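You operate a simulated robot arm through the tools that you are given. There is no shell and no other tool. Be economical: measure what you need, move in short steps, check, and stop when the job is done.

You are at the controls of a simulated robot arm. One attempt, no reset.

TASK
Blot the line on the cream pad, lay the pad on the mat and set the gold weight on it.
Fine: the blotter goes back.
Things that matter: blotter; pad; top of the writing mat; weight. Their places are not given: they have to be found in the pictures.

Only the result counts: the job must be done as asked and must still hold three seconds after the hand-in. Knocking over, shifting, dropping, spilling or breaking anything else fails it.

THE ROBOT
A 6-joint arm with a two-finger parallel gripper, fixed in place. Base frame: the origin is at the foot of the arm, x ahead of it, y to its left, z up; the work surface is at about z = 75. Readings come in cm, degrees, newtons and seconds.
With the tool pointing down near the work surface it reaches from about 26 to 68 cm from the base axis. Its first joint turns from -66.0 to 66.0 degrees. Payload 2.9 kg.
Tool frame: the origin (TCP) lies between the finger pads and is the grasp point; the fingertips stand 3 cm ahead of it; z points along the fingers, y is the line along which they close. The gripper opens to 11 cm. The fingers are 2 cm wide and 1 cm thick; the gripper's body (4.8 by 11.2 cm) begins 5.5 cm behind the TCP.
Orientation is told as [roll, pitch, yaw] about the base's x, y, z axes, in that order, counted from this pose: with the fingers straight down and closing along the base's y, the tool's x points along the base's -x, its y along +y and its z along -z.

THE INTERFACE
- The arm moves only by the tool move_arm. Its argument "series" is a list of rows, each an object (a shift or turn left out is 0, a gripper value left out holds the last) with "offset": the shift along the tool's x, y, z in cm, a list of three; "rot": the turn, a rotation vector about the tool's x, y, z in degrees, a list of three. In form: [{"offset": [dx, dy, dz], "rot": [wx, wy, wz]}, ...]. A call has 1 to 8 rows; each row shifts and turns the commanded pose from where the row before left it, along the tool's axes as they then stand. "grip" is the finger opening in cm, from 0 to 11, set as the call begins (left out, the last holds). Each row takes 0.2 s and may step no farther than 5 cm and 8.6 degrees from the row before; otherwise, or with a gripper value out of range, the whole call is refused. A pose out of reach is approached as far as the arm can. The call stops where the force on the tool passes 40 N (or 10 N more than at its start, if that is more) or the arm is blocked; 0.2 s more then pass. The fingers move at their own pace (about 10.8 cm/s each) and stop on an object; they squeeze with about 25 N. The grip force told is the motor's: it shows also when the fingers shut on nothing. Time passes only in rows, and 0.2 s behind the last, so rows that do not move let the fingers close. The reply holds the time, the measured pose of the TCP, the force on the tool along the base axes, the opening and the grip force, in the units named above and with some noise.
- Cameras (640 x 400 px; columns grow to the right, rows downward): "scene" is fixed at [6.46, 42.2, 139.1]; the picture's right is [-0.87, -0.49, 0.00], its down [-0.26, 0.46, -0.85] and it looks along [0.42, -0.74, -0.52] (base axes); focal length 332 px, centre (320, 200). "wrist" rides on the gripper at [7.2, 1.7, -10.3] in the tool frame; the picture's right is [-0.23, 0.97, 0.00], its down [-0.76, -0.18, -0.62] and it looks along [-0.61, -0.14, 0.78] (tool axes); focal length 222 px, centre (320, 200).
- get_image(camera): a new picture of that camera. The clock stands still meanwhile.
- point_at(camera, pixels): there is no depth. For up to 12 entries [column, row, z] of the newest picture of that camera ("zoom" is the newest enlarged one), the place [x, y] in the base frame at which the ray of that pixel passes the height z, good to about 0.2 cm. The clock stands still meanwhile.
- zoom(camera, box): a new picture of the part [left, top, right, bottom] of that camera's present view, enlarged. The clock stands still meanwhile.
- close_job(): hands the job in; it is judged then, once.

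Work in short steps. Measure before you move; look again where a grasp or a placing could have gone wrong, and mend it. You have 80 turns and 34 pictures in all, those below and enlarged ones among them. Open the gripper and draw the arm clear of the work before you hand the job in, unless the task says otherwise; then end with one line.

The tools are called after "Request:" as name(argument=value, ...) on one line, values as JSON. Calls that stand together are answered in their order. move_arm: Moves the arm, as the interface text tells. Its arguments: {"type":"object","properties":{"series":{"type":"array"},"grip":{"type":"number"}},"required":["series"]} The other tools are called the same way: get_image (camera) takes a picture; point_at (camera, pixels) gives the place at which the rays of pixels pass given heights; zoom (camera, box) takes an enlarged picture of a part of a camera's view; close_job () hands the job in.

At the start:

```text
time_s: 0.0
tool_pos: [38.96, -3.67, 108.82]
orientation: [0.0, 0.0, 0.0]
wrist_force: [-0.4, -0.6, 0.3]
grip_width: 10.95
grip_force: 0.0
```

scene: 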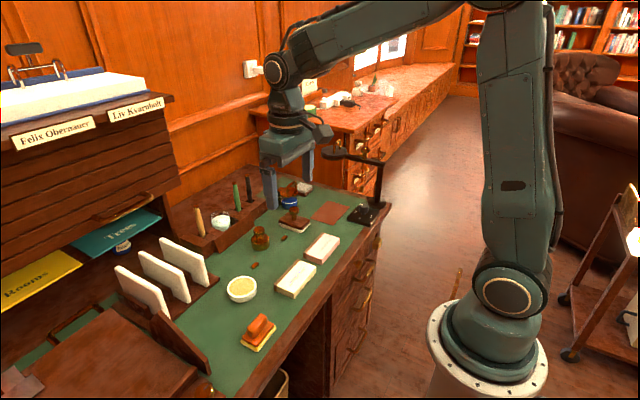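
wrist: 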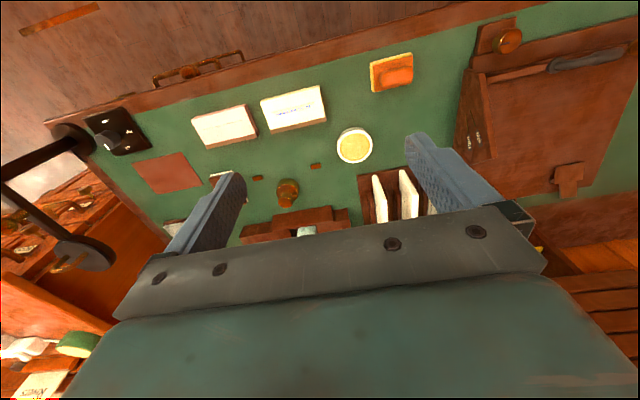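

The scene shows two pad-like blocks around (295,278) and (322,248), a brown handled item at (293,222), a gold item at (260,238), and a red-brown square at (331,212). I'll enlarge to identify them.

Request:
zoom(camera="scene", box=[220, 170, 400, 310])

Request:
zoom(camera="wrist", box=[80, 40, 440, 260])

```text
2.86 times, centred on (310, 240) of scene
```

zoom: 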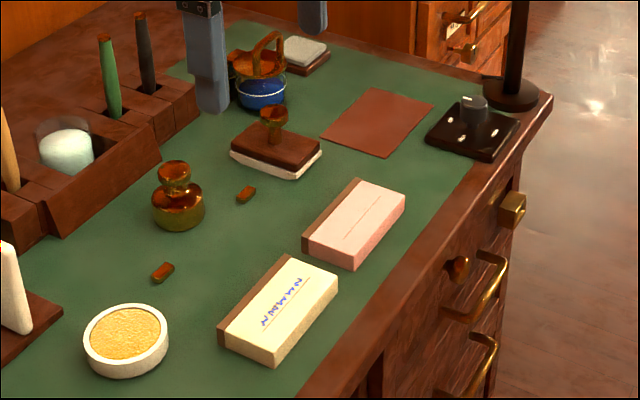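

```text
1.78 times, centred on (260, 150) of wrist
```

zoom: 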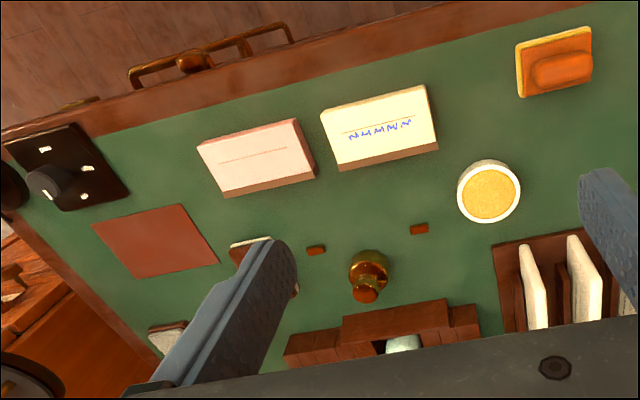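

The cream pad has blue writing (wrist zoom 380,128); the pink one isn't it. The blotter is the wooden knobbed block with felt, partly behind the finger; the gold weight is at (368,275), the red-brown mat at (155,240). I measure them.

Request:
point_at(camera="zoom", pixels=[[92, 224, 75], [180, 204, 75], [219, 262, 75], [131, 279, 75], [340, 171, 75], [438, 150, 75], [321, 112, 77], [424, 85, 77], [434, 139, 77], [336, 163, 77], [344, 136, 77], [412, 122, 77]])

Request:
point_at(camera="scene", pixels=[[260, 249, 75], [260, 239, 78], [274, 292, 75], [293, 299, 75], [315, 276, 75], [285, 222, 78], [312, 222, 75], [296, 230, 75], [279, 220, 75], [299, 256, 77], [276, 287, 77], [314, 265, 77]])

```text
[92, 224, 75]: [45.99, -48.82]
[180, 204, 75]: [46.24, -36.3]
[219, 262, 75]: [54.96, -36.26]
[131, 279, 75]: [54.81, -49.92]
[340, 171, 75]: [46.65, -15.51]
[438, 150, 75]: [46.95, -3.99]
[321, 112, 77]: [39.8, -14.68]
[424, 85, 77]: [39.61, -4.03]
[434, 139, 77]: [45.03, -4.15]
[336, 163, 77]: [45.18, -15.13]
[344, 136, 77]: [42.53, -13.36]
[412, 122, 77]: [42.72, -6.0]
```

```text
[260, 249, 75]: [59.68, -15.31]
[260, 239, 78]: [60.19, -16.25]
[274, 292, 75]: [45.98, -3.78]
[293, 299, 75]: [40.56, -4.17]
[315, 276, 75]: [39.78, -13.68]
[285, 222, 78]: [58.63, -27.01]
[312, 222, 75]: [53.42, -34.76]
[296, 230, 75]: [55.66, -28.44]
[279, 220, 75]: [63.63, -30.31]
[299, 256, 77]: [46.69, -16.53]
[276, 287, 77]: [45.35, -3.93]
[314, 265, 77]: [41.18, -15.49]
```

The cream pad spans about x 40–46.5, y −4…−15, the mat about x 46–55, y −36…−49. I shift right, keeping high, to see the blotter, weight and mat free of the fingers.

Request:
move_arm(series=[{"offset": [0.5, -5, 0]}, {"offset": [0.5, -5, 0]}, {"offset": [0.5, -5, 0]}, {"offset": [0.5, -5, 0]}, {"offset": [0, 0, 0]}])

Request:
get_image(camera="wrist")

Request:
get_image(camera="scene")

```text
refused: row 1 steps farther than a row can; nothing moved
```

```text
29 pictures are left
```

wrist: 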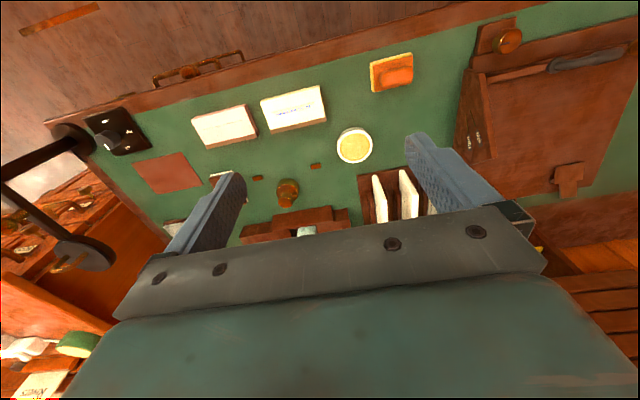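

```text
28 pictures are left
```

scene: 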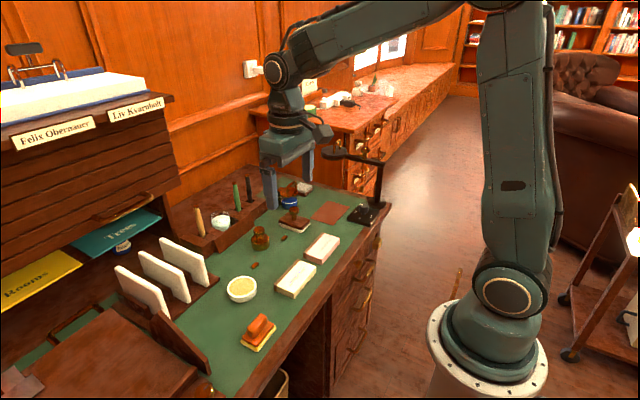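

The step was slightly over 5 cm. I redo it within limits.

Request:
move_arm(series=[{"offset": [0, -4.9, 0]}, {"offset": [0, -4.9, 0]}, {"offset": [0, -4.9, 0]}, {"offset": [0.5, -3.5, 0]}, {"offset": [0, 0, 0]}])

Request:
get_image(camera="wrist")

Request:
zoom(camera="scene", box=[220, 130, 400, 300])

```text
time_s: 1.2
tool_pos: [38.46, -21.91, 108.9]
orientation: [-0.1, 0.0, 0.1]
wrist_force: [0.2, 0.3, -0.7]
grip_width: 11.01
grip_force: 0.1
```

```text
27 pictures are left
```

wrist: 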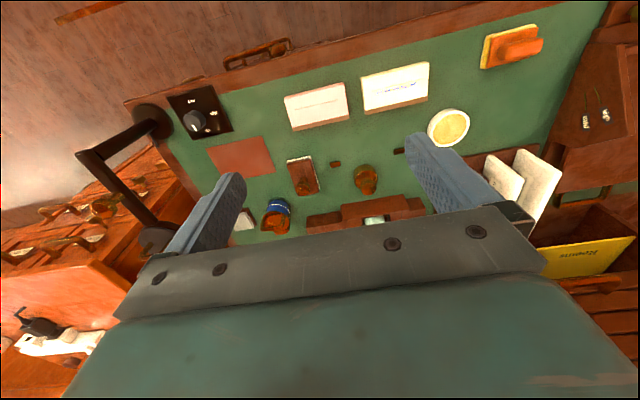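

```text
2.35 times, centred on (310, 215) of scene
```

zoom: 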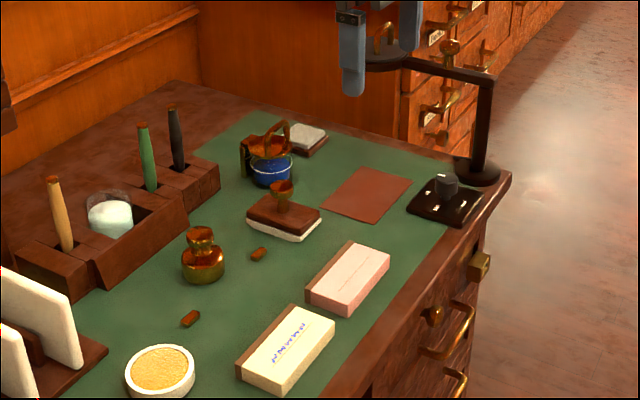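

Now the lamp must be located: its head at wrist (157,240) / scene zoom (388,62), post base at wrist (152,120). I query several heights, plus the blotter, weight and pad from both views.

Request:
point_at(camera="wrist", pixels=[[153, 240, 90], [153, 240, 95], [153, 240, 100], [152, 122, 75], [85, 153, 95], [287, 162, 76], [311, 157, 76], [320, 188, 76], [302, 187, 82], [365, 188, 79], [402, 151, 75], [336, 164, 75]])

Request:
point_at(camera="zoom", pixels=[[388, 62, 90], [388, 62, 95], [388, 62, 100], [476, 172, 75], [488, 76, 95], [247, 218, 75], [304, 242, 75], [321, 222, 75], [282, 187, 80], [282, 187, 82], [201, 235, 80], [203, 277, 75]])

Request:
zoom(camera="wrist", box=[200, 60, 440, 240])

```text
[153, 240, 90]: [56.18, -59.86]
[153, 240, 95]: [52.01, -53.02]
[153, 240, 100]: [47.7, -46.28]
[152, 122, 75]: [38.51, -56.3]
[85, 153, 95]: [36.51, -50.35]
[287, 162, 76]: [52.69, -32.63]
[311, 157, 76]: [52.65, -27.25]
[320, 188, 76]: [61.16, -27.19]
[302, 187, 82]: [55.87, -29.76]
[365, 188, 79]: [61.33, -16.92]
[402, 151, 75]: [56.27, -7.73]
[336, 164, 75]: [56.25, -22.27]
```

```text
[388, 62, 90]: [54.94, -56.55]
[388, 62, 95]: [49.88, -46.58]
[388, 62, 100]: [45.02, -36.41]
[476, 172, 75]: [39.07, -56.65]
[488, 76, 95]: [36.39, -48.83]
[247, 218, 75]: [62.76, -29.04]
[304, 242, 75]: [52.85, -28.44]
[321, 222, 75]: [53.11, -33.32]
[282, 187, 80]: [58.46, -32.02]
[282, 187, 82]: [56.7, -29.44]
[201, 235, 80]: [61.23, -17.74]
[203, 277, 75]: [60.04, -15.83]
```

```text
2.22 times, centred on (320, 150) of wrist
```

zoom: 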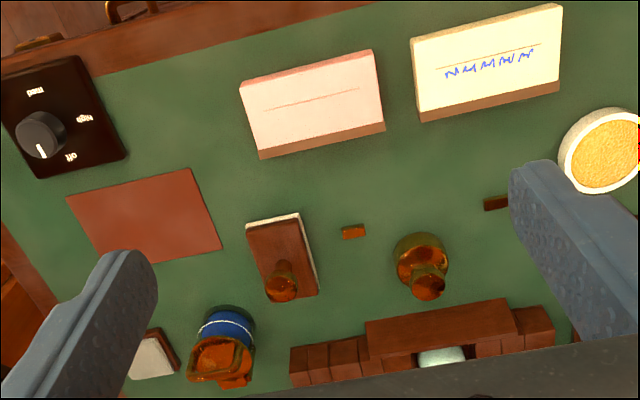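

Lamp head stands around (55,−58) at z≈90, clear of the mat work. Now I refine the pad's top height and the ink extents using the wrist zoom and blotter edges.

Request:
point_at(camera="zoom", pixels=[[410, 40, 77.5], [556, 5, 77.5], [560, 79, 77.5], [418, 110, 77.5], [419, 122, 75], [560, 93, 75], [445, 76, 77.5], [538, 52, 77.5], [440, 65, 77.5], [246, 224, 77], [318, 292, 77], [300, 212, 75.5]])

Request:
zoom(camera="scene", box=[250, 190, 340, 246])

```text
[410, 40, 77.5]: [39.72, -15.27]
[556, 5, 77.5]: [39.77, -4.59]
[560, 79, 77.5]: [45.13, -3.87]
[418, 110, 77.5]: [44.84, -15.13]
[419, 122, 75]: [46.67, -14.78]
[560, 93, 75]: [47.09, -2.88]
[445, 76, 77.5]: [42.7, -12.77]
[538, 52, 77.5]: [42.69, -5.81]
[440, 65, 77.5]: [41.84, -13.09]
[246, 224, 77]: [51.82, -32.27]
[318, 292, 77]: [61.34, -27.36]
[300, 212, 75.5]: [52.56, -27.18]
```

```text
7.11 times, centred on (295, 218) of scene
```

zoom: 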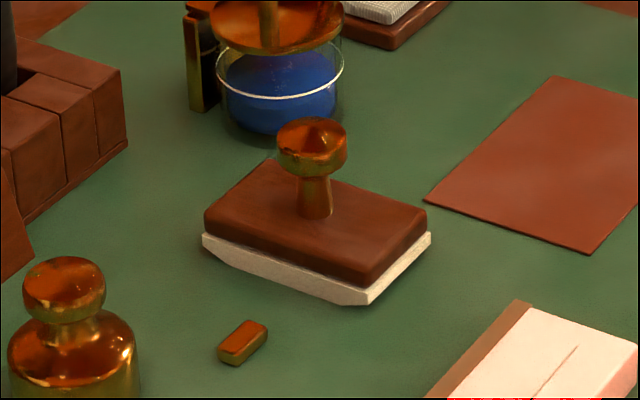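

The blotter is a wood block with felt beneath and a brass knob on a stem. I measure its corners, stem and knob in this zoom at candidate heights.

Request:
point_at(camera="zoom", pixels=[[205, 214, 77.2], [366, 272, 77.2], [427, 210, 77.2], [270, 160, 77.2], [315, 214, 77.2], [313, 130, 82], [313, 130, 81], [313, 170, 80], [228, 262, 75], [367, 304, 75], [430, 245, 75.5], [242, 341, 75.5]])

```text
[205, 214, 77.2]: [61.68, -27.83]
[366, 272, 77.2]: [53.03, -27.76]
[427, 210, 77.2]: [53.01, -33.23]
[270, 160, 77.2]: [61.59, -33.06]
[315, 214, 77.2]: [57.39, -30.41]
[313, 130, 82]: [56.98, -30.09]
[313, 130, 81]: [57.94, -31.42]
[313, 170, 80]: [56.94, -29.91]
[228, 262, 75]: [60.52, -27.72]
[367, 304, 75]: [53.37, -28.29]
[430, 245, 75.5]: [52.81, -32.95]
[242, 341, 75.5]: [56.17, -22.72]
```

Blotter centre ≈ (57.4,−30.3), stem there too, knob z≈80–82, wood top ≈77.2, aligned with the base axes. I go above the knob with a 6 cm opening.

Request:
move_arm(series=[{"offset": [-4, -2, 2]}, {"offset": [-4, -2, 2]}, {"offset": [-4, -2, 2]}, {"offset": [-3.5, -1.2, 3]}, {"offset": [-3.4, -1.2, 3]}, {"offset": [0, 0, 4.5]}, {"offset": [0, 0, 3]}, {}], grip=6)

Request:
get_image(camera="wrist")

Request:
zoom(camera="scene", box=[220, 150, 360, 240])

```text
time_s: 3.0
tool_pos: [57.36, -30.28, 89.46]
orientation: [0.0, 0.1, -0.1]
wrist_force: [0.3, -0.4, -1.0]
grip_width: 6.0
grip_force: 0.0
```

```text
23 pictures are left
```

wrist: 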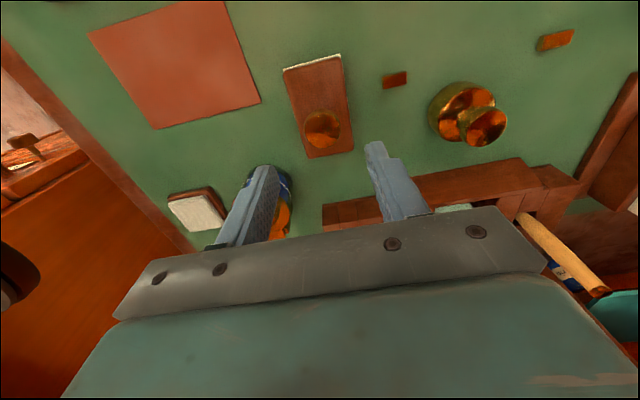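

```text
4.44 times, centred on (290, 195) of scene
```

zoom: 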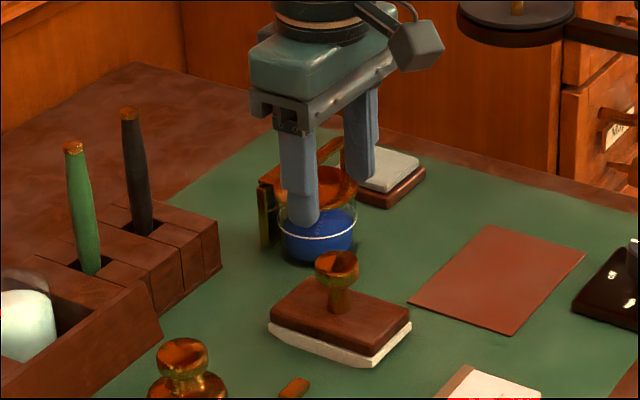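

The gripper is above; I verify the knob centre at wrist (322,128) and the blotter and mat corners, plus the inkwell clearances.

Request:
point_at(camera="wrist", pixels=[[322, 126, 81.5], [283, 70, 77.2], [341, 57, 77.2], [354, 148, 77.2], [309, 158, 77.2], [88, 37, 75], [223, 1, 75], [261, 101, 75], [157, 129, 75], [466, 128, 78], [482, 122, 80], [265, 175, 80]])

Request:
point_at(camera="zoom", pixels=[[336, 262, 81.5], [320, 240, 76], [275, 312, 77.2], [372, 352, 77.2], [409, 310, 77.2], [493, 225, 75], [585, 252, 75], [506, 335, 75], [409, 303, 75], [342, 150, 82]])

```text
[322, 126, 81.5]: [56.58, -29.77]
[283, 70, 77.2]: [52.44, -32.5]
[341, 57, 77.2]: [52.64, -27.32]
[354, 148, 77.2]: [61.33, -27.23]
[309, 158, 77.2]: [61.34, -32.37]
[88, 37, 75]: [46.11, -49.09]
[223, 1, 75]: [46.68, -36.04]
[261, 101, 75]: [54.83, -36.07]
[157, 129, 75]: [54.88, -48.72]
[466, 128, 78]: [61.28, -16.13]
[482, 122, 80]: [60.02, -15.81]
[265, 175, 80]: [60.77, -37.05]
```

```text
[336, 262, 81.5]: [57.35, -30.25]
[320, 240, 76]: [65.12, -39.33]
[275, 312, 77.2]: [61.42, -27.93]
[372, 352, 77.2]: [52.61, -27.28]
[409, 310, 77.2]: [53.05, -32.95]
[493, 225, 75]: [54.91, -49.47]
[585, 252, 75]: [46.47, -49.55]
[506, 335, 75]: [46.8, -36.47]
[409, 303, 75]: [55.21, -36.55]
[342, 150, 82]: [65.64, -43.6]
```

Averaging both views gives centre (57.0,−30.0). I descend onto the knob with TCP at z≈80.9 and close.

Request:
move_arm(series=[{"offset": [0.35, 0.25, 2.5]}, {"offset": [0, 0, 3]}, {"offset": [0, 0, 3]}, {}])

Request:
move_arm(series=[{}, {}, {}], grip=0)

Request:
zoom(camera="scene", box=[220, 170, 340, 245])

```text
time_s: 4.0
tool_pos: [56.78, -29.91, 80.96]
orientation: [0.0, 0.0, 0.1]
wrist_force: [-0.1, 0.1, 0.1]
grip_width: 6.0
grip_force: 0.0
```

```text
time_s: 4.8
tool_pos: [56.87, -29.93, 81.07]
orientation: [0.0, 0.1, 0.0]
wrist_force: [0.4, 0.3, 0.3]
grip_width: 3.16
grip_force: 25.5
```

```text
5.33 times, centred on (280, 208) of scene
```

zoom: 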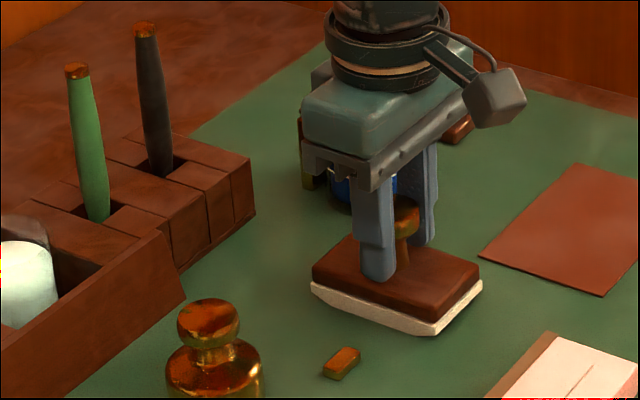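

The knob is held (3.16 cm, 25 N). I lift straight up and check.

Request:
move_arm(series=[{"offset": [0, 0, -1]}, {"offset": [0, 0, -3]}, {"offset": [0, 0, -4]}, {"offset": [0, 0, -4]}, {}])

Request:
move_arm(series=[{"offset": [2.4, 3.5, 0]}, {"offset": [2.4, 3.5, 0]}, {"offset": [2.4, 3.5, 0]}, {"offset": [2.4, 3.5, 0]}, {"offset": [2.4, 3.5, 0]}, {"offset": [2.0, 3.1, 0]}, {}])

Request:
move_arm(series=[{"rot": [0, 0, 8.5]}, {"rot": [0, 0, 8.5]}, {"rot": [0, 0, 8.5]}, {"rot": [0, 0, 8.5]}, {"rot": [0, 0, 8.5]}, {"rot": [0, 0, 8.5]}])

Request:
move_arm(series=[{"rot": [0, 0, 8.5]}, {"rot": [0, 0, 8.5]}, {"rot": [0, 0, 8.5]}, {"rot": [0, 0, 8.5]}, {"rot": [0, 0, 5]}, {}])

Request:
get_image(camera="wrist")

Request:
zoom(camera="scene", box=[210, 180, 360, 310])

```text
time_s: 6.0
tool_pos: [56.98, -29.89, 92.78]
orientation: [0.1, -0.1, 0.1]
wrist_force: [1.0, 0.5, -0.6]
grip_width: 3.12
grip_force: 25.0
```

```text
time_s: 7.6
tool_pos: [42.9, -9.24, 92.8]
orientation: [0.0, 0.0, 0.0]
wrist_force: [0.2, 0.3, -1.3]
grip_width: 3.12
grip_force: 25.0
```

```text
time_s: 9.0
tool_pos: [43.05, -9.3, 92.95]
orientation: [0.0, 0.0, -51.1]
wrist_force: [0.4, 0.1, -0.8]
grip_width: 3.13
grip_force: 24.8
```

```text
time_s: 10.4
tool_pos: [42.96, -9.4, 92.89]
orientation: [0.0, 0.0, -90.2]
wrist_force: [-0.3, -0.7, -1.3]
grip_width: 3.14
grip_force: 25.4
```

```text
20 pictures are left
```

wrist: 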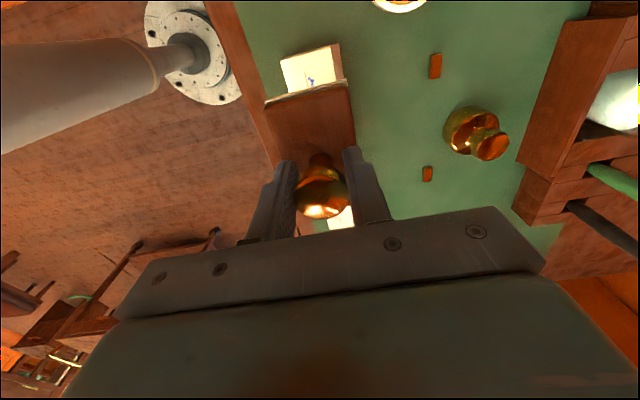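

```text
3.08 times, centred on (285, 245) of scene
```

zoom: 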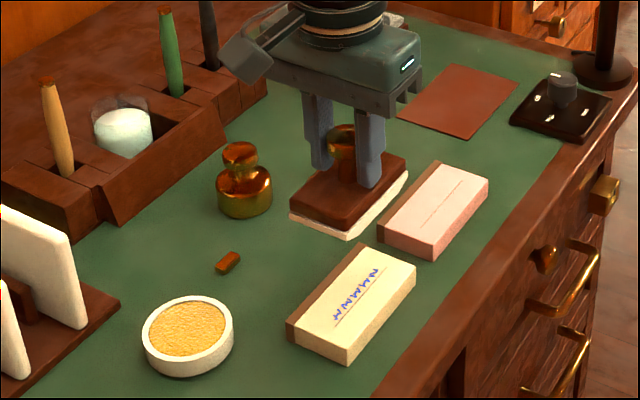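

Blotter held level, long axis along y, above the pad. I check ink ends (375,270), (335,318) and pad corners in the scene zoom.

Request:
point_at(camera="zoom", pixels=[[375, 270, 77], [335, 317, 77], [375, 270, 77.5], [335, 317, 77.5], [363, 245, 77.5], [417, 265, 77.5], [350, 346, 77.5], [287, 321, 77.5], [350, 363, 75], [287, 338, 75], [415, 283, 75]])

```text
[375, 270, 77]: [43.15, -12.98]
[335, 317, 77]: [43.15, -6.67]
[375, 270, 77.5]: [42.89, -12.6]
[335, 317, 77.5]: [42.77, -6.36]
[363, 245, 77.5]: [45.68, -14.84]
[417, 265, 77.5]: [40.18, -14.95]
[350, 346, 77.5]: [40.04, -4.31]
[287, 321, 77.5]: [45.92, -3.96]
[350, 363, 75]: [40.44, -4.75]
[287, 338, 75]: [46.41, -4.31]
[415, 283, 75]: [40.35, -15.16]
```

Pad top ≈77.3, centre ≈(43.0,−9.5), ink centred near (42.8,−9.4). I lower to near contact (expected TCP z ≈83.4).

Request:
move_arm(series=[{"offset": [0, 0, 4]}, {"offset": [0, 0, 3]}, {"offset": [0, 0, 1.5]}, {"offset": [0, 0, 0.5]}, {}])

Request:
move_arm(series=[{"offset": [0, 0, 0.2]}, {"offset": [0, 0, 0.2]}, {"offset": [0, 0, 0.1]}, {}, {}])

```text
time_s: 11.6
tool_pos: [43.03, -9.32, 83.72]
orientation: [0.0, 0.0, -90.0]
wrist_force: [0.7, -0.1, -1.7]
grip_width: 3.14
grip_force: 24.4
```

```text
time_s: 12.8
tool_pos: [42.97, -9.33, 83.34]
orientation: [0.0, 0.0, -90.1]
wrist_force: [0.1, -0.2, -0.3]
grip_width: 3.16
grip_force: 25.3
```

Barely touching if at all; I press in small steps.

Request:
move_arm(series=[{"offset": [0, 0, 0.1]}, {"offset": [0, 0, 0.1]}, {"offset": [0, 0, 0.1]}, {}])

Request:
zoom(camera="scene", box=[230, 220, 350, 310])

```text
time_s: 13.8
tool_pos: [42.91, -9.36, 83.19]
orientation: [0.1, 0.0, -90.0]
wrist_force: [-4.6, 2.4, 23.6]
grip_width: 3.12
grip_force: 24.9
```

```text
4.44 times, centred on (290, 265) of scene
```

zoom: 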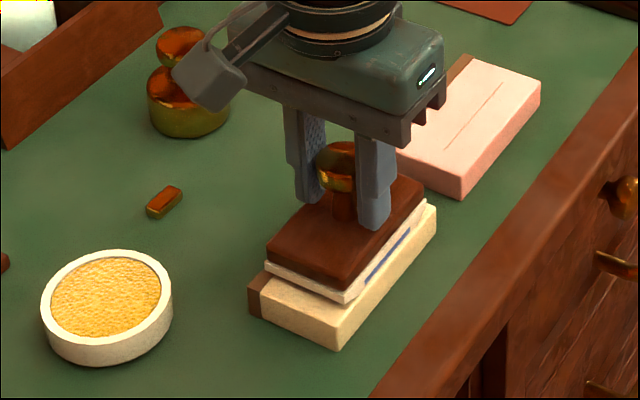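

Firm contact (24 N), but a blue strip shows at (365,280)–(410,230), outside the felt on the −x side. I measure it.

Request:
point_at(camera="zoom", pixels=[[367, 281, 77.3], [410, 231, 77.3], [345, 302, 77.3], [430, 206, 77.3], [337, 332, 77.3], [437, 210, 77.3], [250, 283, 77.3]])

```text
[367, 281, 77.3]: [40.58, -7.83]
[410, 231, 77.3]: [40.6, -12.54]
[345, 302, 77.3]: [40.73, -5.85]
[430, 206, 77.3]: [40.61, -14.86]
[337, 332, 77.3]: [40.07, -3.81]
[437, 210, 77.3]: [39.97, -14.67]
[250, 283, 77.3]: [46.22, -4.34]
```

The strip coincides with the felt's edge, probably a stain on the felt. I lift off and look at the ink.

Request:
move_arm(series=[{"offset": [0, 0, -0.5]}, {"offset": [0, 0, -2]}, {"offset": [0, 0, -4]}, {"offset": [0, 0, -3]}, {}])

Request:
zoom(camera="scene", box=[230, 200, 350, 310])

```text
time_s: 15.0
tool_pos: [43.28, -9.21, 92.46]
orientation: [0.0, 0.0, -90.1]
wrist_force: [0.5, 0.0, -1.4]
grip_width: 3.12
grip_force: 25.0
```

```text
3.64 times, centred on (290, 255) of scene
```

zoom: 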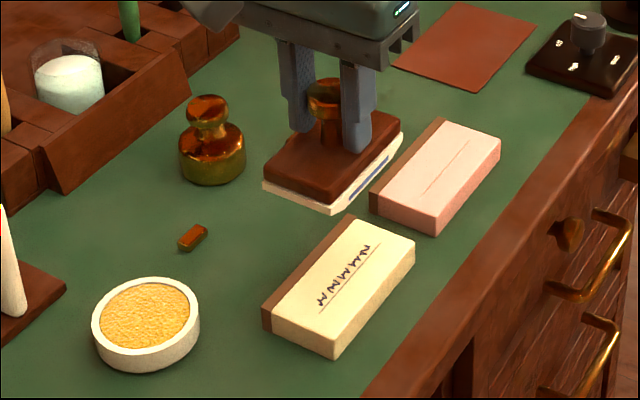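

The writing turned from blue to dark all along and the felt carries the blue stain: blotted. I rotate back and return above the blotter's place.

Request:
move_arm(series=[{"rot": [0, 0, -8.5]}, {"rot": [0, 0, -8.5]}, {"rot": [0, 0, -8.5]}, {"rot": [0, 0, -8.5]}, {"rot": [0, 0, -8.5]}, {"rot": [0, 0, -8.5]}])

Request:
move_arm(series=[{"rot": [0, 0, -8.5]}, {"rot": [0, 0, -8.5]}, {"rot": [0, 0, -8.5]}, {"rot": [0, 0, -8.5]}, {"rot": [0, 0, -5]}, {}])

Request:
move_arm(series=[{"offset": [-2.4, -3.5, 0]}, {"offset": [-2.4, -3.5, 0]}, {"offset": [-2.4, -3.5, 0]}, {"offset": [-2.4, -3.5, 0]}, {"offset": [-2.4, -3.5, 0]}, {"offset": [-1.9, -3.1, 0]}, {}, {}])

```text
time_s: 16.4
tool_pos: [43.08, -9.5, 92.61]
orientation: [0.0, 0.0, -38.8]
wrist_force: [0.4, 0.7, -2.0]
grip_width: 3.15
grip_force: 24.9
```

```text
time_s: 17.8
tool_pos: [43.09, -9.42, 92.5]
orientation: [-0.1, 0.0, 0.1]
wrist_force: [0.3, -0.6, -1.3]
grip_width: 3.14
grip_force: 24.8
```

```text
time_s: 19.6
tool_pos: [56.82, -30.05, 92.62]
orientation: [-0.1, 0.0, 0.0]
wrist_force: [-0.5, 0.2, -1.7]
grip_width: 3.15
grip_force: 25.3
```

Over the original spot (56.87,−29.93). I lower nearly to the grasp height and check.

Request:
move_arm(series=[{"offset": [-0.05, 0.08, 4]}, {"offset": [0, 0, 4]}, {"offset": [0, 0, 2.5]}, {"offset": [0, 0, 0.6]}, {}])

Request:
move_arm(series=[{"offset": [0, 0, 0.15]}, {"offset": [0, 0, 0.1]}, {}])

Request:
zoom(camera="scene", box=[220, 170, 340, 245])

```text
time_s: 20.8
tool_pos: [56.94, -29.94, 81.49]
orientation: [0.0, 0.0, -0.1]
wrist_force: [-0.2, -0.1, -1.0]
grip_width: 3.17
grip_force: 25.4
```

```text
time_s: 21.6
tool_pos: [56.93, -29.76, 81.16]
orientation: [0.0, 0.0, 0.0]
wrist_force: [0.0, 0.1, -0.8]
grip_width: 3.12
grip_force: 24.9
```

```text
5.33 times, centred on (280, 208) of scene
```

zoom: 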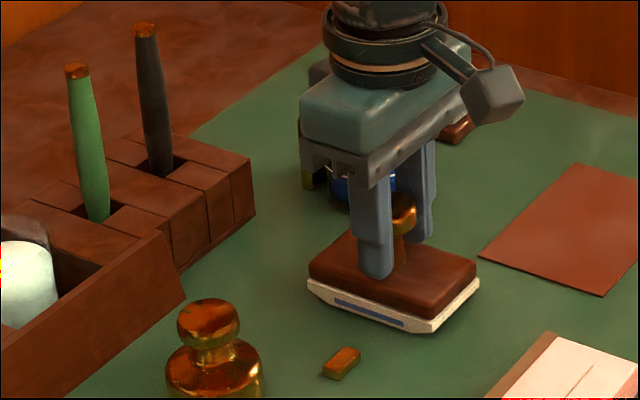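

It sits within a few zoom pixels of the original picture, slightly high. I lower in 1 mm steps to contact.

Request:
move_arm(series=[{"offset": [0, 0, 0.1]}, {"offset": [0, 0, 0.05]}, {}])

```text
time_s: 22.4
tool_pos: [57.03, -29.86, 81.13]
orientation: [0.0, -0.1, 0.0]
wrist_force: [-1.4, 0.4, -1.1]
grip_width: 3.15
grip_force: 25.0
```

Request:
move_arm(series=[{"offset": [0, 0, 0.08]}, {"offset": [0, 0, 0.07]}, {}])

```text
time_s: 23.2
tool_pos: [57.0, -29.74, 81.04]
orientation: [-0.1, 0.0, 0.1]
wrist_force: [0.2, -0.2, -0.2]
grip_width: 3.12
grip_force: 24.5
```

Force is just beginning to change (−1.1 → −0.2); a little further.

Request:
move_arm(series=[{"offset": [0, 0, 0.07]}, {"offset": [0, 0, 0.05]}, {}])

```text
time_s: 24.0
tool_pos: [56.94, -29.85, 80.96]
orientation: [-0.1, 0.0, 0.1]
wrist_force: [-6.2, 2.6, 16.8]
grip_width: 3.15
grip_force: 24.7
```

Contact at 17 N. I ease up slightly, open to 6 cm and rise.

Request:
move_arm(series=[{"offset": [0, 0, -0.07]}, {}])

Request:
move_arm(series=[{}, {}, {}], grip=6)

Request:
move_arm(series=[{"offset": [0, 0, -2]}, {"offset": [0, 0, -4]}, {"offset": [0, 0, -4]}, {"offset": [0, 0, -2]}, {}])

Request:
zoom(camera="scene", box=[250, 190, 340, 246])

```text
time_s: 24.6
tool_pos: [57.1, -29.92, 80.96]
orientation: [0.0, -0.1, 0.0]
wrist_force: [-5.9, 3.7, 18.9]
grip_width: 3.13
grip_force: 25.2
```

```text
time_s: 25.4
tool_pos: [56.88, -29.84, 80.74]
orientation: [-0.1, -0.1, 0.0]
wrist_force: [0.3, -0.5, 0.0]
grip_width: 6.0
grip_force: 0.1
```

```text
time_s: 26.6
tool_pos: [57.08, -29.92, 92.74]
orientation: [0.0, 0.0, 0.0]
wrist_force: [0.4, -0.6, 0.6]
grip_width: 6.02
grip_force: 0.0
```

```text
7.11 times, centred on (295, 218) of scene
```

zoom: 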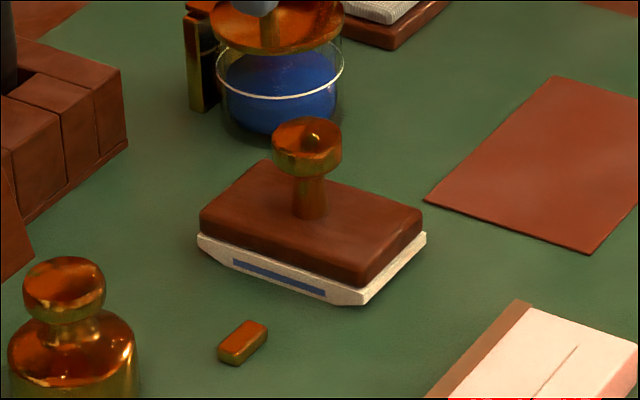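

The blotter is back within ~2 mm. Next the pad: I travel to above (43.0,−9.5), turn the fingers to close along x and open to 8.5.

Request:
move_arm(series=[{"offset": [2.4, 3.5, 0]}, {"offset": [2.4, 3.5, 0]}, {"offset": [2.4, 3.5, 0]}, {"offset": [2.4, 3.5, 0]}, {"offset": [2.4, 3.5, 0]}, {"offset": [2.0, 2.9, 0]}, {}], grip=8.5)

Request:
move_arm(series=[{"rot": [0, 0, 8.5]}, {"rot": [0, 0, 8.5]}, {"rot": [0, 0, 8.5]}, {"rot": [0, 0, 8.5]}, {"rot": [0, 0, 8.5]}, {"rot": [0, 0, 8.5]}])

Request:
move_arm(series=[{"rot": [0, 0, 8.5]}, {"rot": [0, 0, 8.5]}, {"rot": [0, 0, 8.5]}, {"rot": [0, 0, 8.5]}, {"rot": [0, 0, 5]}, {}])

Request:
zoom(camera="scene", box=[220, 190, 390, 310])

```text
time_s: 28.2
tool_pos: [43.08, -9.34, 92.88]
orientation: [0.0, -0.1, 0.0]
wrist_force: [0.3, 0.0, 0.3]
grip_width: 8.49
grip_force: 0.0
```

```text
time_s: 29.6
tool_pos: [42.87, -9.39, 92.85]
orientation: [0.0, 0.0, -51.2]
wrist_force: [-1.5, 0.1, 0.1]
grip_width: 8.51
grip_force: 0.0
```

```text
time_s: 31.0
tool_pos: [42.9, -9.36, 92.93]
orientation: [-0.1, 0.0, -90.0]
wrist_force: [0.3, 0.4, 1.0]
grip_width: 8.52
grip_force: 0.0
```

```text
3.33 times, centred on (305, 250) of scene
```

zoom: 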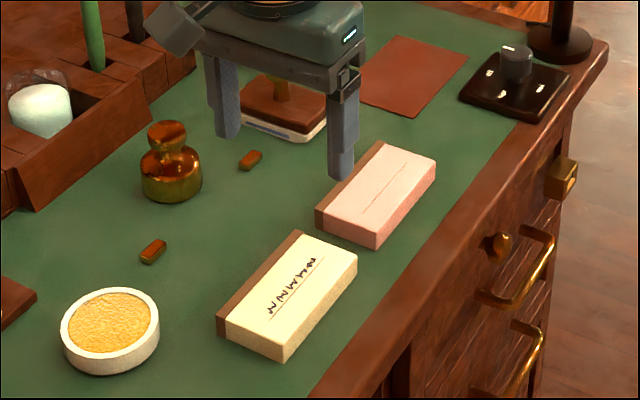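

Measure the pad's present corners, the pink pad, the black box near the mat, and the gold weight in this zoom.

Request:
point_at(camera="zoom", pixels=[[298, 232, 77.3], [357, 252, 77.3], [285, 345, 77.3], [218, 316, 77.3], [377, 248, 75], [317, 226, 75], [460, 97, 75], [536, 121, 75], [490, 60, 75.5], [172, 190, 75], [172, 153, 79], [170, 128, 81]])

```text
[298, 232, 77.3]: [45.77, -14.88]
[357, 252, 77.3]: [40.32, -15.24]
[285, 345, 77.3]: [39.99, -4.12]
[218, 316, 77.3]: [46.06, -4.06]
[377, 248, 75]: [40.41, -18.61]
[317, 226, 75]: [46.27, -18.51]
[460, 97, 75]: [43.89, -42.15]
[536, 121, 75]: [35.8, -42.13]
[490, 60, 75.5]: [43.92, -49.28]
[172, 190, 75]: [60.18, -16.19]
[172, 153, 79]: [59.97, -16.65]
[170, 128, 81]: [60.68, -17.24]
```

Pad centre (43.0,−9.55), width ≈6; the black box edge is x≈43.9, so release opening ≤8.5 is clear. I descend to TCP z≈78.4 in steps.

Request:
move_arm(series=[{"offset": [-0.15, 0.05, 4]}, {"offset": [0, 0, 4]}, {"offset": [0, 0, 3.5]}, {"offset": [0, 0, 2]}, {"offset": [0, 0, 1]}, {}])

Request:
move_arm(series=[{}, {}, {}, {}], grip=0)

Request:
zoom(camera="scene", box=[220, 210, 380, 310])

```text
time_s: 32.4
tool_pos: [43.22, -9.63, 78.29]
orientation: [0.0, 0.0, -90.0]
wrist_force: [-0.2, 0.3, 0.2]
grip_width: 8.51
grip_force: 0.1
```

```text
time_s: 33.4
tool_pos: [43.05, -9.63, 78.3]
orientation: [0.1, 0.0, -90.0]
wrist_force: [-0.4, 0.5, 1.1]
grip_width: 5.89
grip_force: 24.9
```

```text
4.00 times, centred on (300, 260) of scene
```

zoom: 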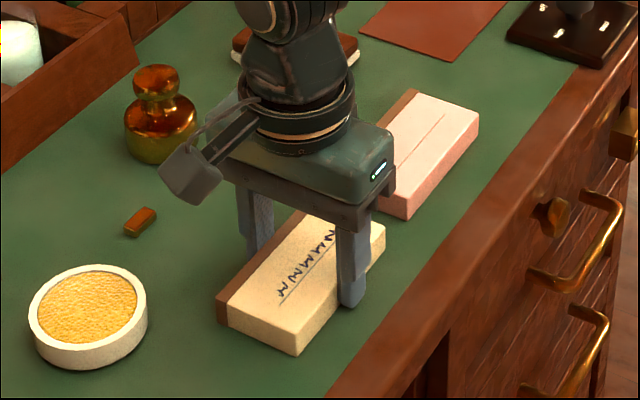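

Pad gripped at 5.89 cm. I lift straight and carry it toward (50.7,−42.7).

Request:
move_arm(series=[{"offset": [0, 0, -1]}, {"offset": [0, 0, -3]}, {"offset": [0, 0, -4]}, {"offset": [0, 0, -4]}, {}])

Request:
move_arm(series=[{"offset": [-4.7, 1.1, 0]}, {"offset": [-4.7, 1.1, 0]}, {"offset": [-4.7, 1.1, 0]}, {"offset": [-4.7, 1.1, 0]}, {}])

Request:
get_image(camera="scene")

```text
time_s: 34.6
tool_pos: [43.03, -9.63, 90.53]
orientation: [0.1, 0.0, -90.0]
wrist_force: [0.8, -0.4, -1.1]
grip_width: 5.91
grip_force: 24.8
```

```text
time_s: 35.8
tool_pos: [47.53, -28.39, 90.35]
orientation: [0.1, 0.0, -90.0]
wrist_force: [-0.8, 0.7, -1.3]
grip_width: 5.93
grip_force: 25.2
```

```text
12 pictures are left
```

scene: 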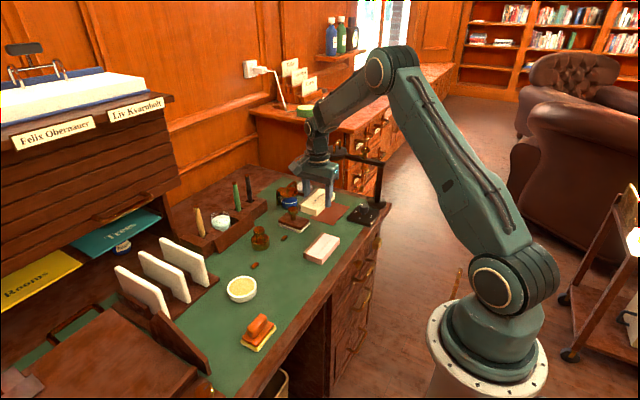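

Clear of the lamp. I continue to above the mat and lower partway.

Request:
move_arm(series=[{"offset": [-4.8, 1.1, 0]}, {"offset": [-4.8, 1.1, 0]}, {"offset": [-4.7, 1.0, 0]}, {"offset": [0, 0, 4]}, {"offset": [0, 0, 3]}, {}])

Request:
zoom(camera="scene", box=[270, 140, 400, 240])

```text
time_s: 37.2
tool_pos: [50.84, -42.44, 83.31]
orientation: [0.0, -0.1, -90.0]
wrist_force: [-0.5, 0.7, -0.8]
grip_width: 5.93
grip_force: 24.8
```

```text
4.00 times, centred on (335, 190) of scene
```

zoom: 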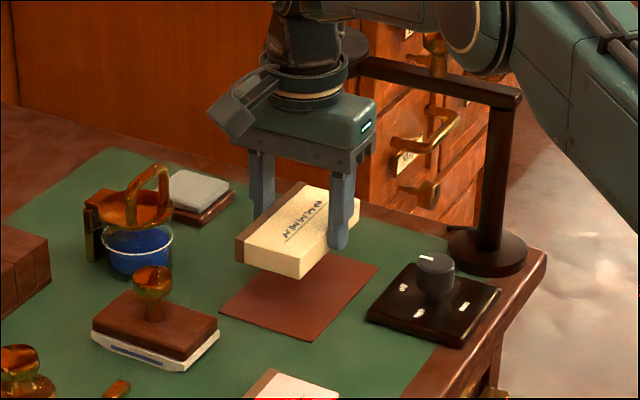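

Pad hovers above the mat, well aligned. I lower to near contact (expected z ≈78.3–78.6) and then by small steps.

Request:
move_arm(series=[{"offset": [-0.2, -0.1, 3]}, {"offset": [0, 0, 1]}, {"offset": [0, 0, 0.4]}, {}])

Request:
move_arm(series=[{"offset": [0, 0, 0.1]}, {"offset": [0, 0, 0.1]}, {}])

```text
time_s: 38.2
tool_pos: [50.55, -42.9, 79.0]
orientation: [0.0, 0.0, -90.0]
wrist_force: [0.4, -0.8, -1.1]
grip_width: 5.93
grip_force: 25.2
```

```text
time_s: 39.0
tool_pos: [50.38, -42.77, 78.7]
orientation: [-0.1, -0.1, -90.1]
wrist_force: [0.8, -0.4, -1.6]
grip_width: 5.92
grip_force: 24.7
```

Request:
move_arm(series=[{"offset": [0, 0, 0.1]}, {"offset": [0, 0, 0.1]}, {}])

```text
time_s: 39.8
tool_pos: [50.41, -42.93, 78.59]
orientation: [0.1, 0.0, -90.0]
wrist_force: [-0.7, 0.3, -1.1]
grip_width: 5.93
grip_force: 25.3
```

No contact yet; a little further.

Request:
move_arm(series=[{"offset": [0, 0, 0.08]}, {"offset": [0, 0, 0.08]}, {}])

```text
time_s: 40.6
tool_pos: [50.55, -42.95, 78.56]
orientation: [0.0, 0.1, -90.0]
wrist_force: [-4.0, 3.1, 10.9]
grip_width: 5.95
grip_force: 24.9
```

Contact at 11 N. I open to 8 cm (stays clear of the black box) and rise.

Request:
move_arm(series=[{}, {}, {}], grip=8)

Request:
move_arm(series=[{"offset": [0, 0, -2]}, {"offset": [0, 0, -4]}, {"offset": [0, 0, -4]}, {"offset": [0, 0, -4]}, {"offset": [4.5, 0, 0]}, {"offset": [4.5, 0, 0]}, {}])

Request:
zoom(camera="scene", box=[240, 170, 390, 264])

```text
time_s: 41.4
tool_pos: [50.5, -42.95, 78.45]
orientation: [0.0, 0.0, -90.0]
wrist_force: [0.8, -0.3, -0.1]
grip_width: 7.98
grip_force: 0.1
```

```text
time_s: 43.0
tool_pos: [50.67, -34.01, 92.17]
orientation: [0.0, 0.0, -89.9]
wrist_force: [0.1, -1.1, -0.8]
grip_width: 7.99
grip_force: 0.0
```

```text
4.26 times, centred on (315, 217) of scene
```

zoom: 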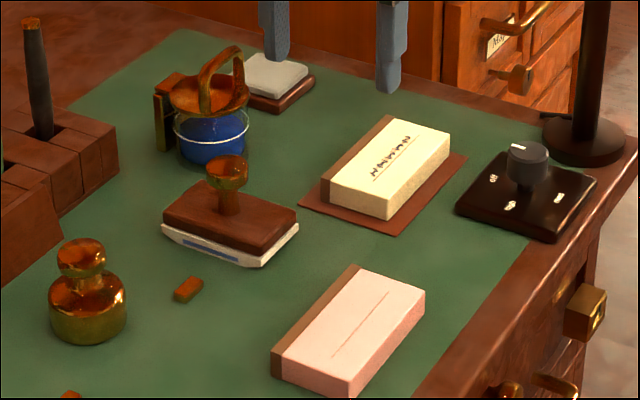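

Pad lies flat on the mat. Next, measure pad top position and the gold weight's body/knob extents.

Request:
point_at(camera="zoom", pixels=[[48, 318, 76.5], [127, 318, 76.5], [88, 338, 75], [59, 258, 80.5], [106, 258, 80.5], [82, 246, 81.5], [82, 246, 82.5], [84, 277, 79], [388, 116, 77.5], [449, 145, 77.5], [388, 207, 77.5], [321, 178, 77.5]])

```text
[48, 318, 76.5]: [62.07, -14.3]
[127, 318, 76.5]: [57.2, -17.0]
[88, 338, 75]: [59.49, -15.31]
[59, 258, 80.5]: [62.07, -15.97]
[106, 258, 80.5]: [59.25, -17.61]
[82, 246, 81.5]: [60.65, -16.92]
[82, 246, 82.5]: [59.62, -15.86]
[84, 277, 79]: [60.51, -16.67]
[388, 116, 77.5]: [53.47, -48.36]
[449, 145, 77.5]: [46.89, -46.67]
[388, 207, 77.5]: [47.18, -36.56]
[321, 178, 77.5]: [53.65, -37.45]
```

Pad top ≈77.6, centre ≈(50.4,−42.6). The weight is ≈5.6 cm wide with top ≈82, near (60.4,−16.5). I turn back to yaw 0 and go to a viewing spot near it.

Request:
move_arm(series=[{"rot": [0, 0, -8.5]}, {"rot": [0, 0, -8.5]}, {"rot": [0, 0, -8.5]}, {"rot": [0, 0, -8.5]}, {"rot": [0, 0, -8.5]}, {"rot": [0, 0, -8.5]}])

Request:
move_arm(series=[{"rot": [0, 0, -8.5]}, {"rot": [0, 0, -8.5]}, {"rot": [0, 0, -8.5]}, {"rot": [0, 0, -8.5]}, {"rot": [0, 0, -5]}, {}])

Request:
move_arm(series=[{"offset": [-2, 4.4, 0]}, {"offset": [-2, 4.4, 0]}, {"offset": [-2, 4.4, 0]}, {"offset": [-2, 4.4, 0]}, {}])

Request:
get_image(camera="wrist")

```text
time_s: 44.4
tool_pos: [50.55, -33.98, 92.34]
orientation: [0.0, 0.1, -38.7]
wrist_force: [1.1, 0.3, 0.2]
grip_width: 7.99
grip_force: 0.0
```

```text
time_s: 45.8
tool_pos: [50.46, -33.95, 92.41]
orientation: [0.0, -0.1, 0.1]
wrist_force: [-0.1, 0.3, -0.1]
grip_width: 8.0
grip_force: 0.0
```

```text
time_s: 47.0
tool_pos: [58.58, -16.44, 92.58]
orientation: [0.0, 0.0, 0.0]
wrist_force: [-0.4, 0.0, -0.8]
grip_width: 8.02
grip_force: 0.0
```

```text
9 pictures are left
```

wrist: 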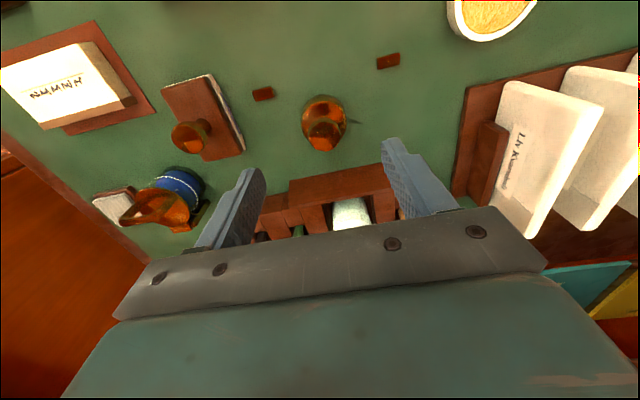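

Body silhouette spans (302–347, ~95–150) and the knob top is near (325,135); I measure it and the rack edge.

Request:
point_at(camera="wrist", pixels=[[302, 120, 76.5], [347, 117, 76.5], [320, 95, 77.5], [325, 133, 81.8], [306, 137, 81.5], [344, 130, 81.5], [330, 152, 81.5], [288, 185, 78], [395, 163, 78], [465, 85, 77], [263, 94, 75.5], [388, 61, 75.5]])

Request:
zoom(camera="scene", box=[220, 200, 310, 260])

```text
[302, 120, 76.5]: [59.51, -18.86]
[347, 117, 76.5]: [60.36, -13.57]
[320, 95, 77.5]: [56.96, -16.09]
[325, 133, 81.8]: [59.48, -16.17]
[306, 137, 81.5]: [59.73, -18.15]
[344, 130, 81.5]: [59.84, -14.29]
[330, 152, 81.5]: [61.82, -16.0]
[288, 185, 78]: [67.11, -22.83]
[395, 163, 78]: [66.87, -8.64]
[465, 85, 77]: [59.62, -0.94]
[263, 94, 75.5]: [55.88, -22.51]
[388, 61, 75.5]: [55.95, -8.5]
```

```text
6.67 times, centred on (265, 230) of scene
```

zoom: 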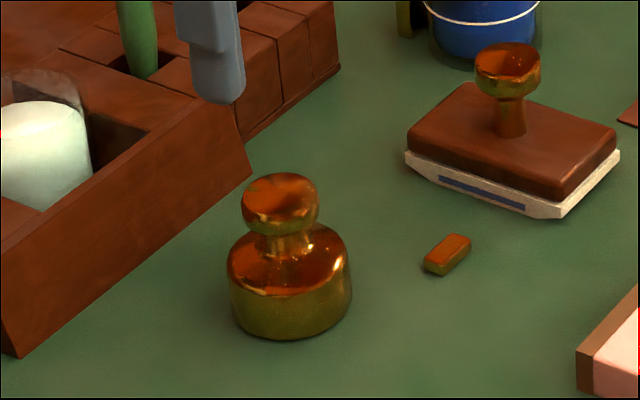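

Weight centre ≈ (59.8,−16.2), body ≈5.4 cm wide. I descend around the body to TCP z≈78.6 and close.

Request:
move_arm(series=[{"offset": [-1.25, 0.25, 2]}, {"offset": [0, 0, 4]}, {"offset": [0, 0, 4]}, {"offset": [0, 0, 2.5]}, {"offset": [0, 0, 1.4]}, {}])

Request:
move_arm(series=[{}, {}, {}, {}], grip=0)

Request:
move_arm(series=[{"offset": [0, 0, -1]}, {"offset": [0, 0, -2]}, {}])

Request:
zoom(camera="scene", box=[220, 180, 340, 260])

```text
time_s: 48.4
tool_pos: [59.92, -16.21, 78.49]
orientation: [0.0, 0.0, 0.1]
wrist_force: [-1.0, -0.4, -1.2]
grip_width: 7.99
grip_force: 0.0
```

```text
time_s: 49.4
tool_pos: [59.85, -16.25, 78.62]
orientation: [0.0, 0.1, -0.1]
wrist_force: [1.1, -1.2, -0.2]
grip_width: 5.3
grip_force: 24.8
```

```text
time_s: 50.2
tool_pos: [59.82, -16.16, 81.58]
orientation: [0.0, 0.1, 0.0]
wrist_force: [0.5, 0.1, -4.6]
grip_width: 5.33
grip_force: 24.8
```

```text
5.00 times, centred on (280, 220) of scene
```

zoom: 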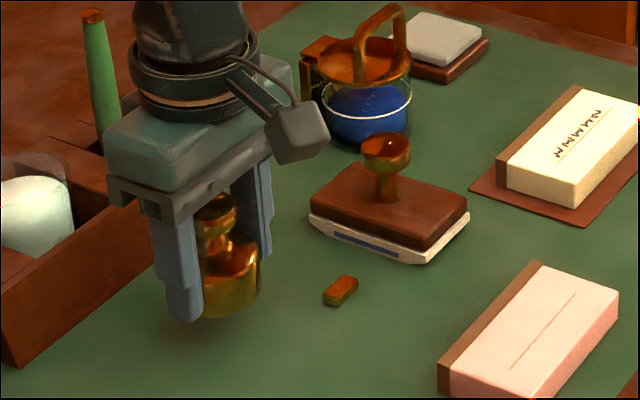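

Weight held (≈4.6 N). I lift and carry it to above the pad centre (50.4,−42.6).

Request:
move_arm(series=[{"offset": [0, 0, -4]}, {"offset": [0, 0, -4]}, {"offset": [0, 0, -3]}, {}])

Request:
move_arm(series=[{"offset": [1.57, -4.4, 0]}, {"offset": [1.57, -4.4, 0]}, {"offset": [1.57, -4.4, 0]}, {"offset": [1.57, -4.4, 0]}, {"offset": [1.57, -4.4, 0]}, {"offset": [1.57, -4.4, 0]}, {}])

Request:
move_arm(series=[{"offset": [0, 0, 4]}, {"offset": [0, 0, 3]}, {"offset": [0, 0, 2]}, {}])

Request:
zoom(camera="scene", box=[270, 150, 390, 230])

```text
time_s: 51.2
tool_pos: [59.94, -15.88, 92.38]
orientation: [0.1, 0.0, 0.0]
wrist_force: [-0.2, 0.9, -3.5]
grip_width: 5.33
grip_force: 24.7
```

```text
time_s: 52.8
tool_pos: [50.38, -42.49, 92.54]
orientation: [-0.1, 0.0, 0.0]
wrist_force: [-0.3, -0.3, -4.3]
grip_width: 5.31
grip_force: 24.8
```

```text
time_s: 53.8
tool_pos: [50.19, -42.43, 83.62]
orientation: [0.0, 0.0, 0.1]
wrist_force: [0.5, 0.5, -4.0]
grip_width: 5.32
grip_force: 24.7
```

```text
5.00 times, centred on (330, 190) of scene
```

zoom: 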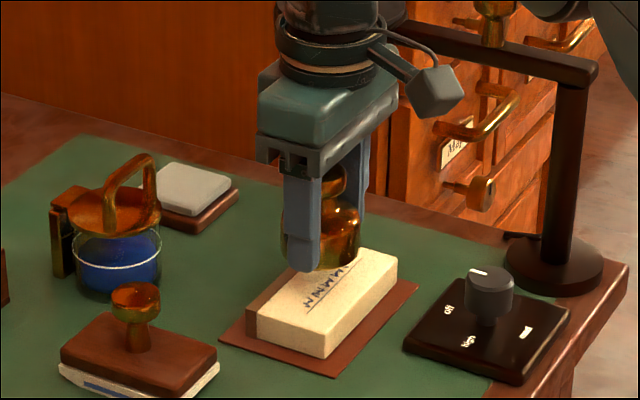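

Above the pad centre. I lower to z≈81.5, then in fine steps.

Request:
move_arm(series=[{"offset": [-0.1, -0.1, 1.5]}, {"offset": [0, 0, 0.5]}, {}])

Request:
move_arm(series=[{"offset": [0, 0, 0.12]}, {"offset": [0, 0, 0.1]}, {}])

```text
time_s: 54.6
tool_pos: [50.47, -42.56, 81.56]
orientation: [0.1, 0.0, 0.1]
wrist_force: [-0.6, -0.5, -4.2]
grip_width: 5.34
grip_force: 24.9
```

```text
time_s: 55.4
tool_pos: [50.44, -42.58, 81.33]
orientation: [-0.1, 0.0, -0.1]
wrist_force: [0.8, 0.2, -4.1]
grip_width: 5.31
grip_force: 24.9
```

Request:
move_arm(series=[{"offset": [0, 0, 0.08]}, {"offset": [0, 0, 0.08]}, {}])

```text
time_s: 56.2
tool_pos: [50.42, -42.58, 81.11]
orientation: [0.1, -0.1, 0.0]
wrist_force: [-0.6, -0.3, -4.1]
grip_width: 5.31
grip_force: 24.9
```

Still hanging free; a little further.

Request:
move_arm(series=[{"offset": [0, 0, 0.08]}, {"offset": [0, 0, 0.07]}, {}])

```text
time_s: 57.0
tool_pos: [50.5, -42.69, 81.05]
orientation: [0.0, 0.0, 0.0]
wrist_force: [-2.0, 0.4, 3.2]
grip_width: 5.31
grip_force: 24.9
```

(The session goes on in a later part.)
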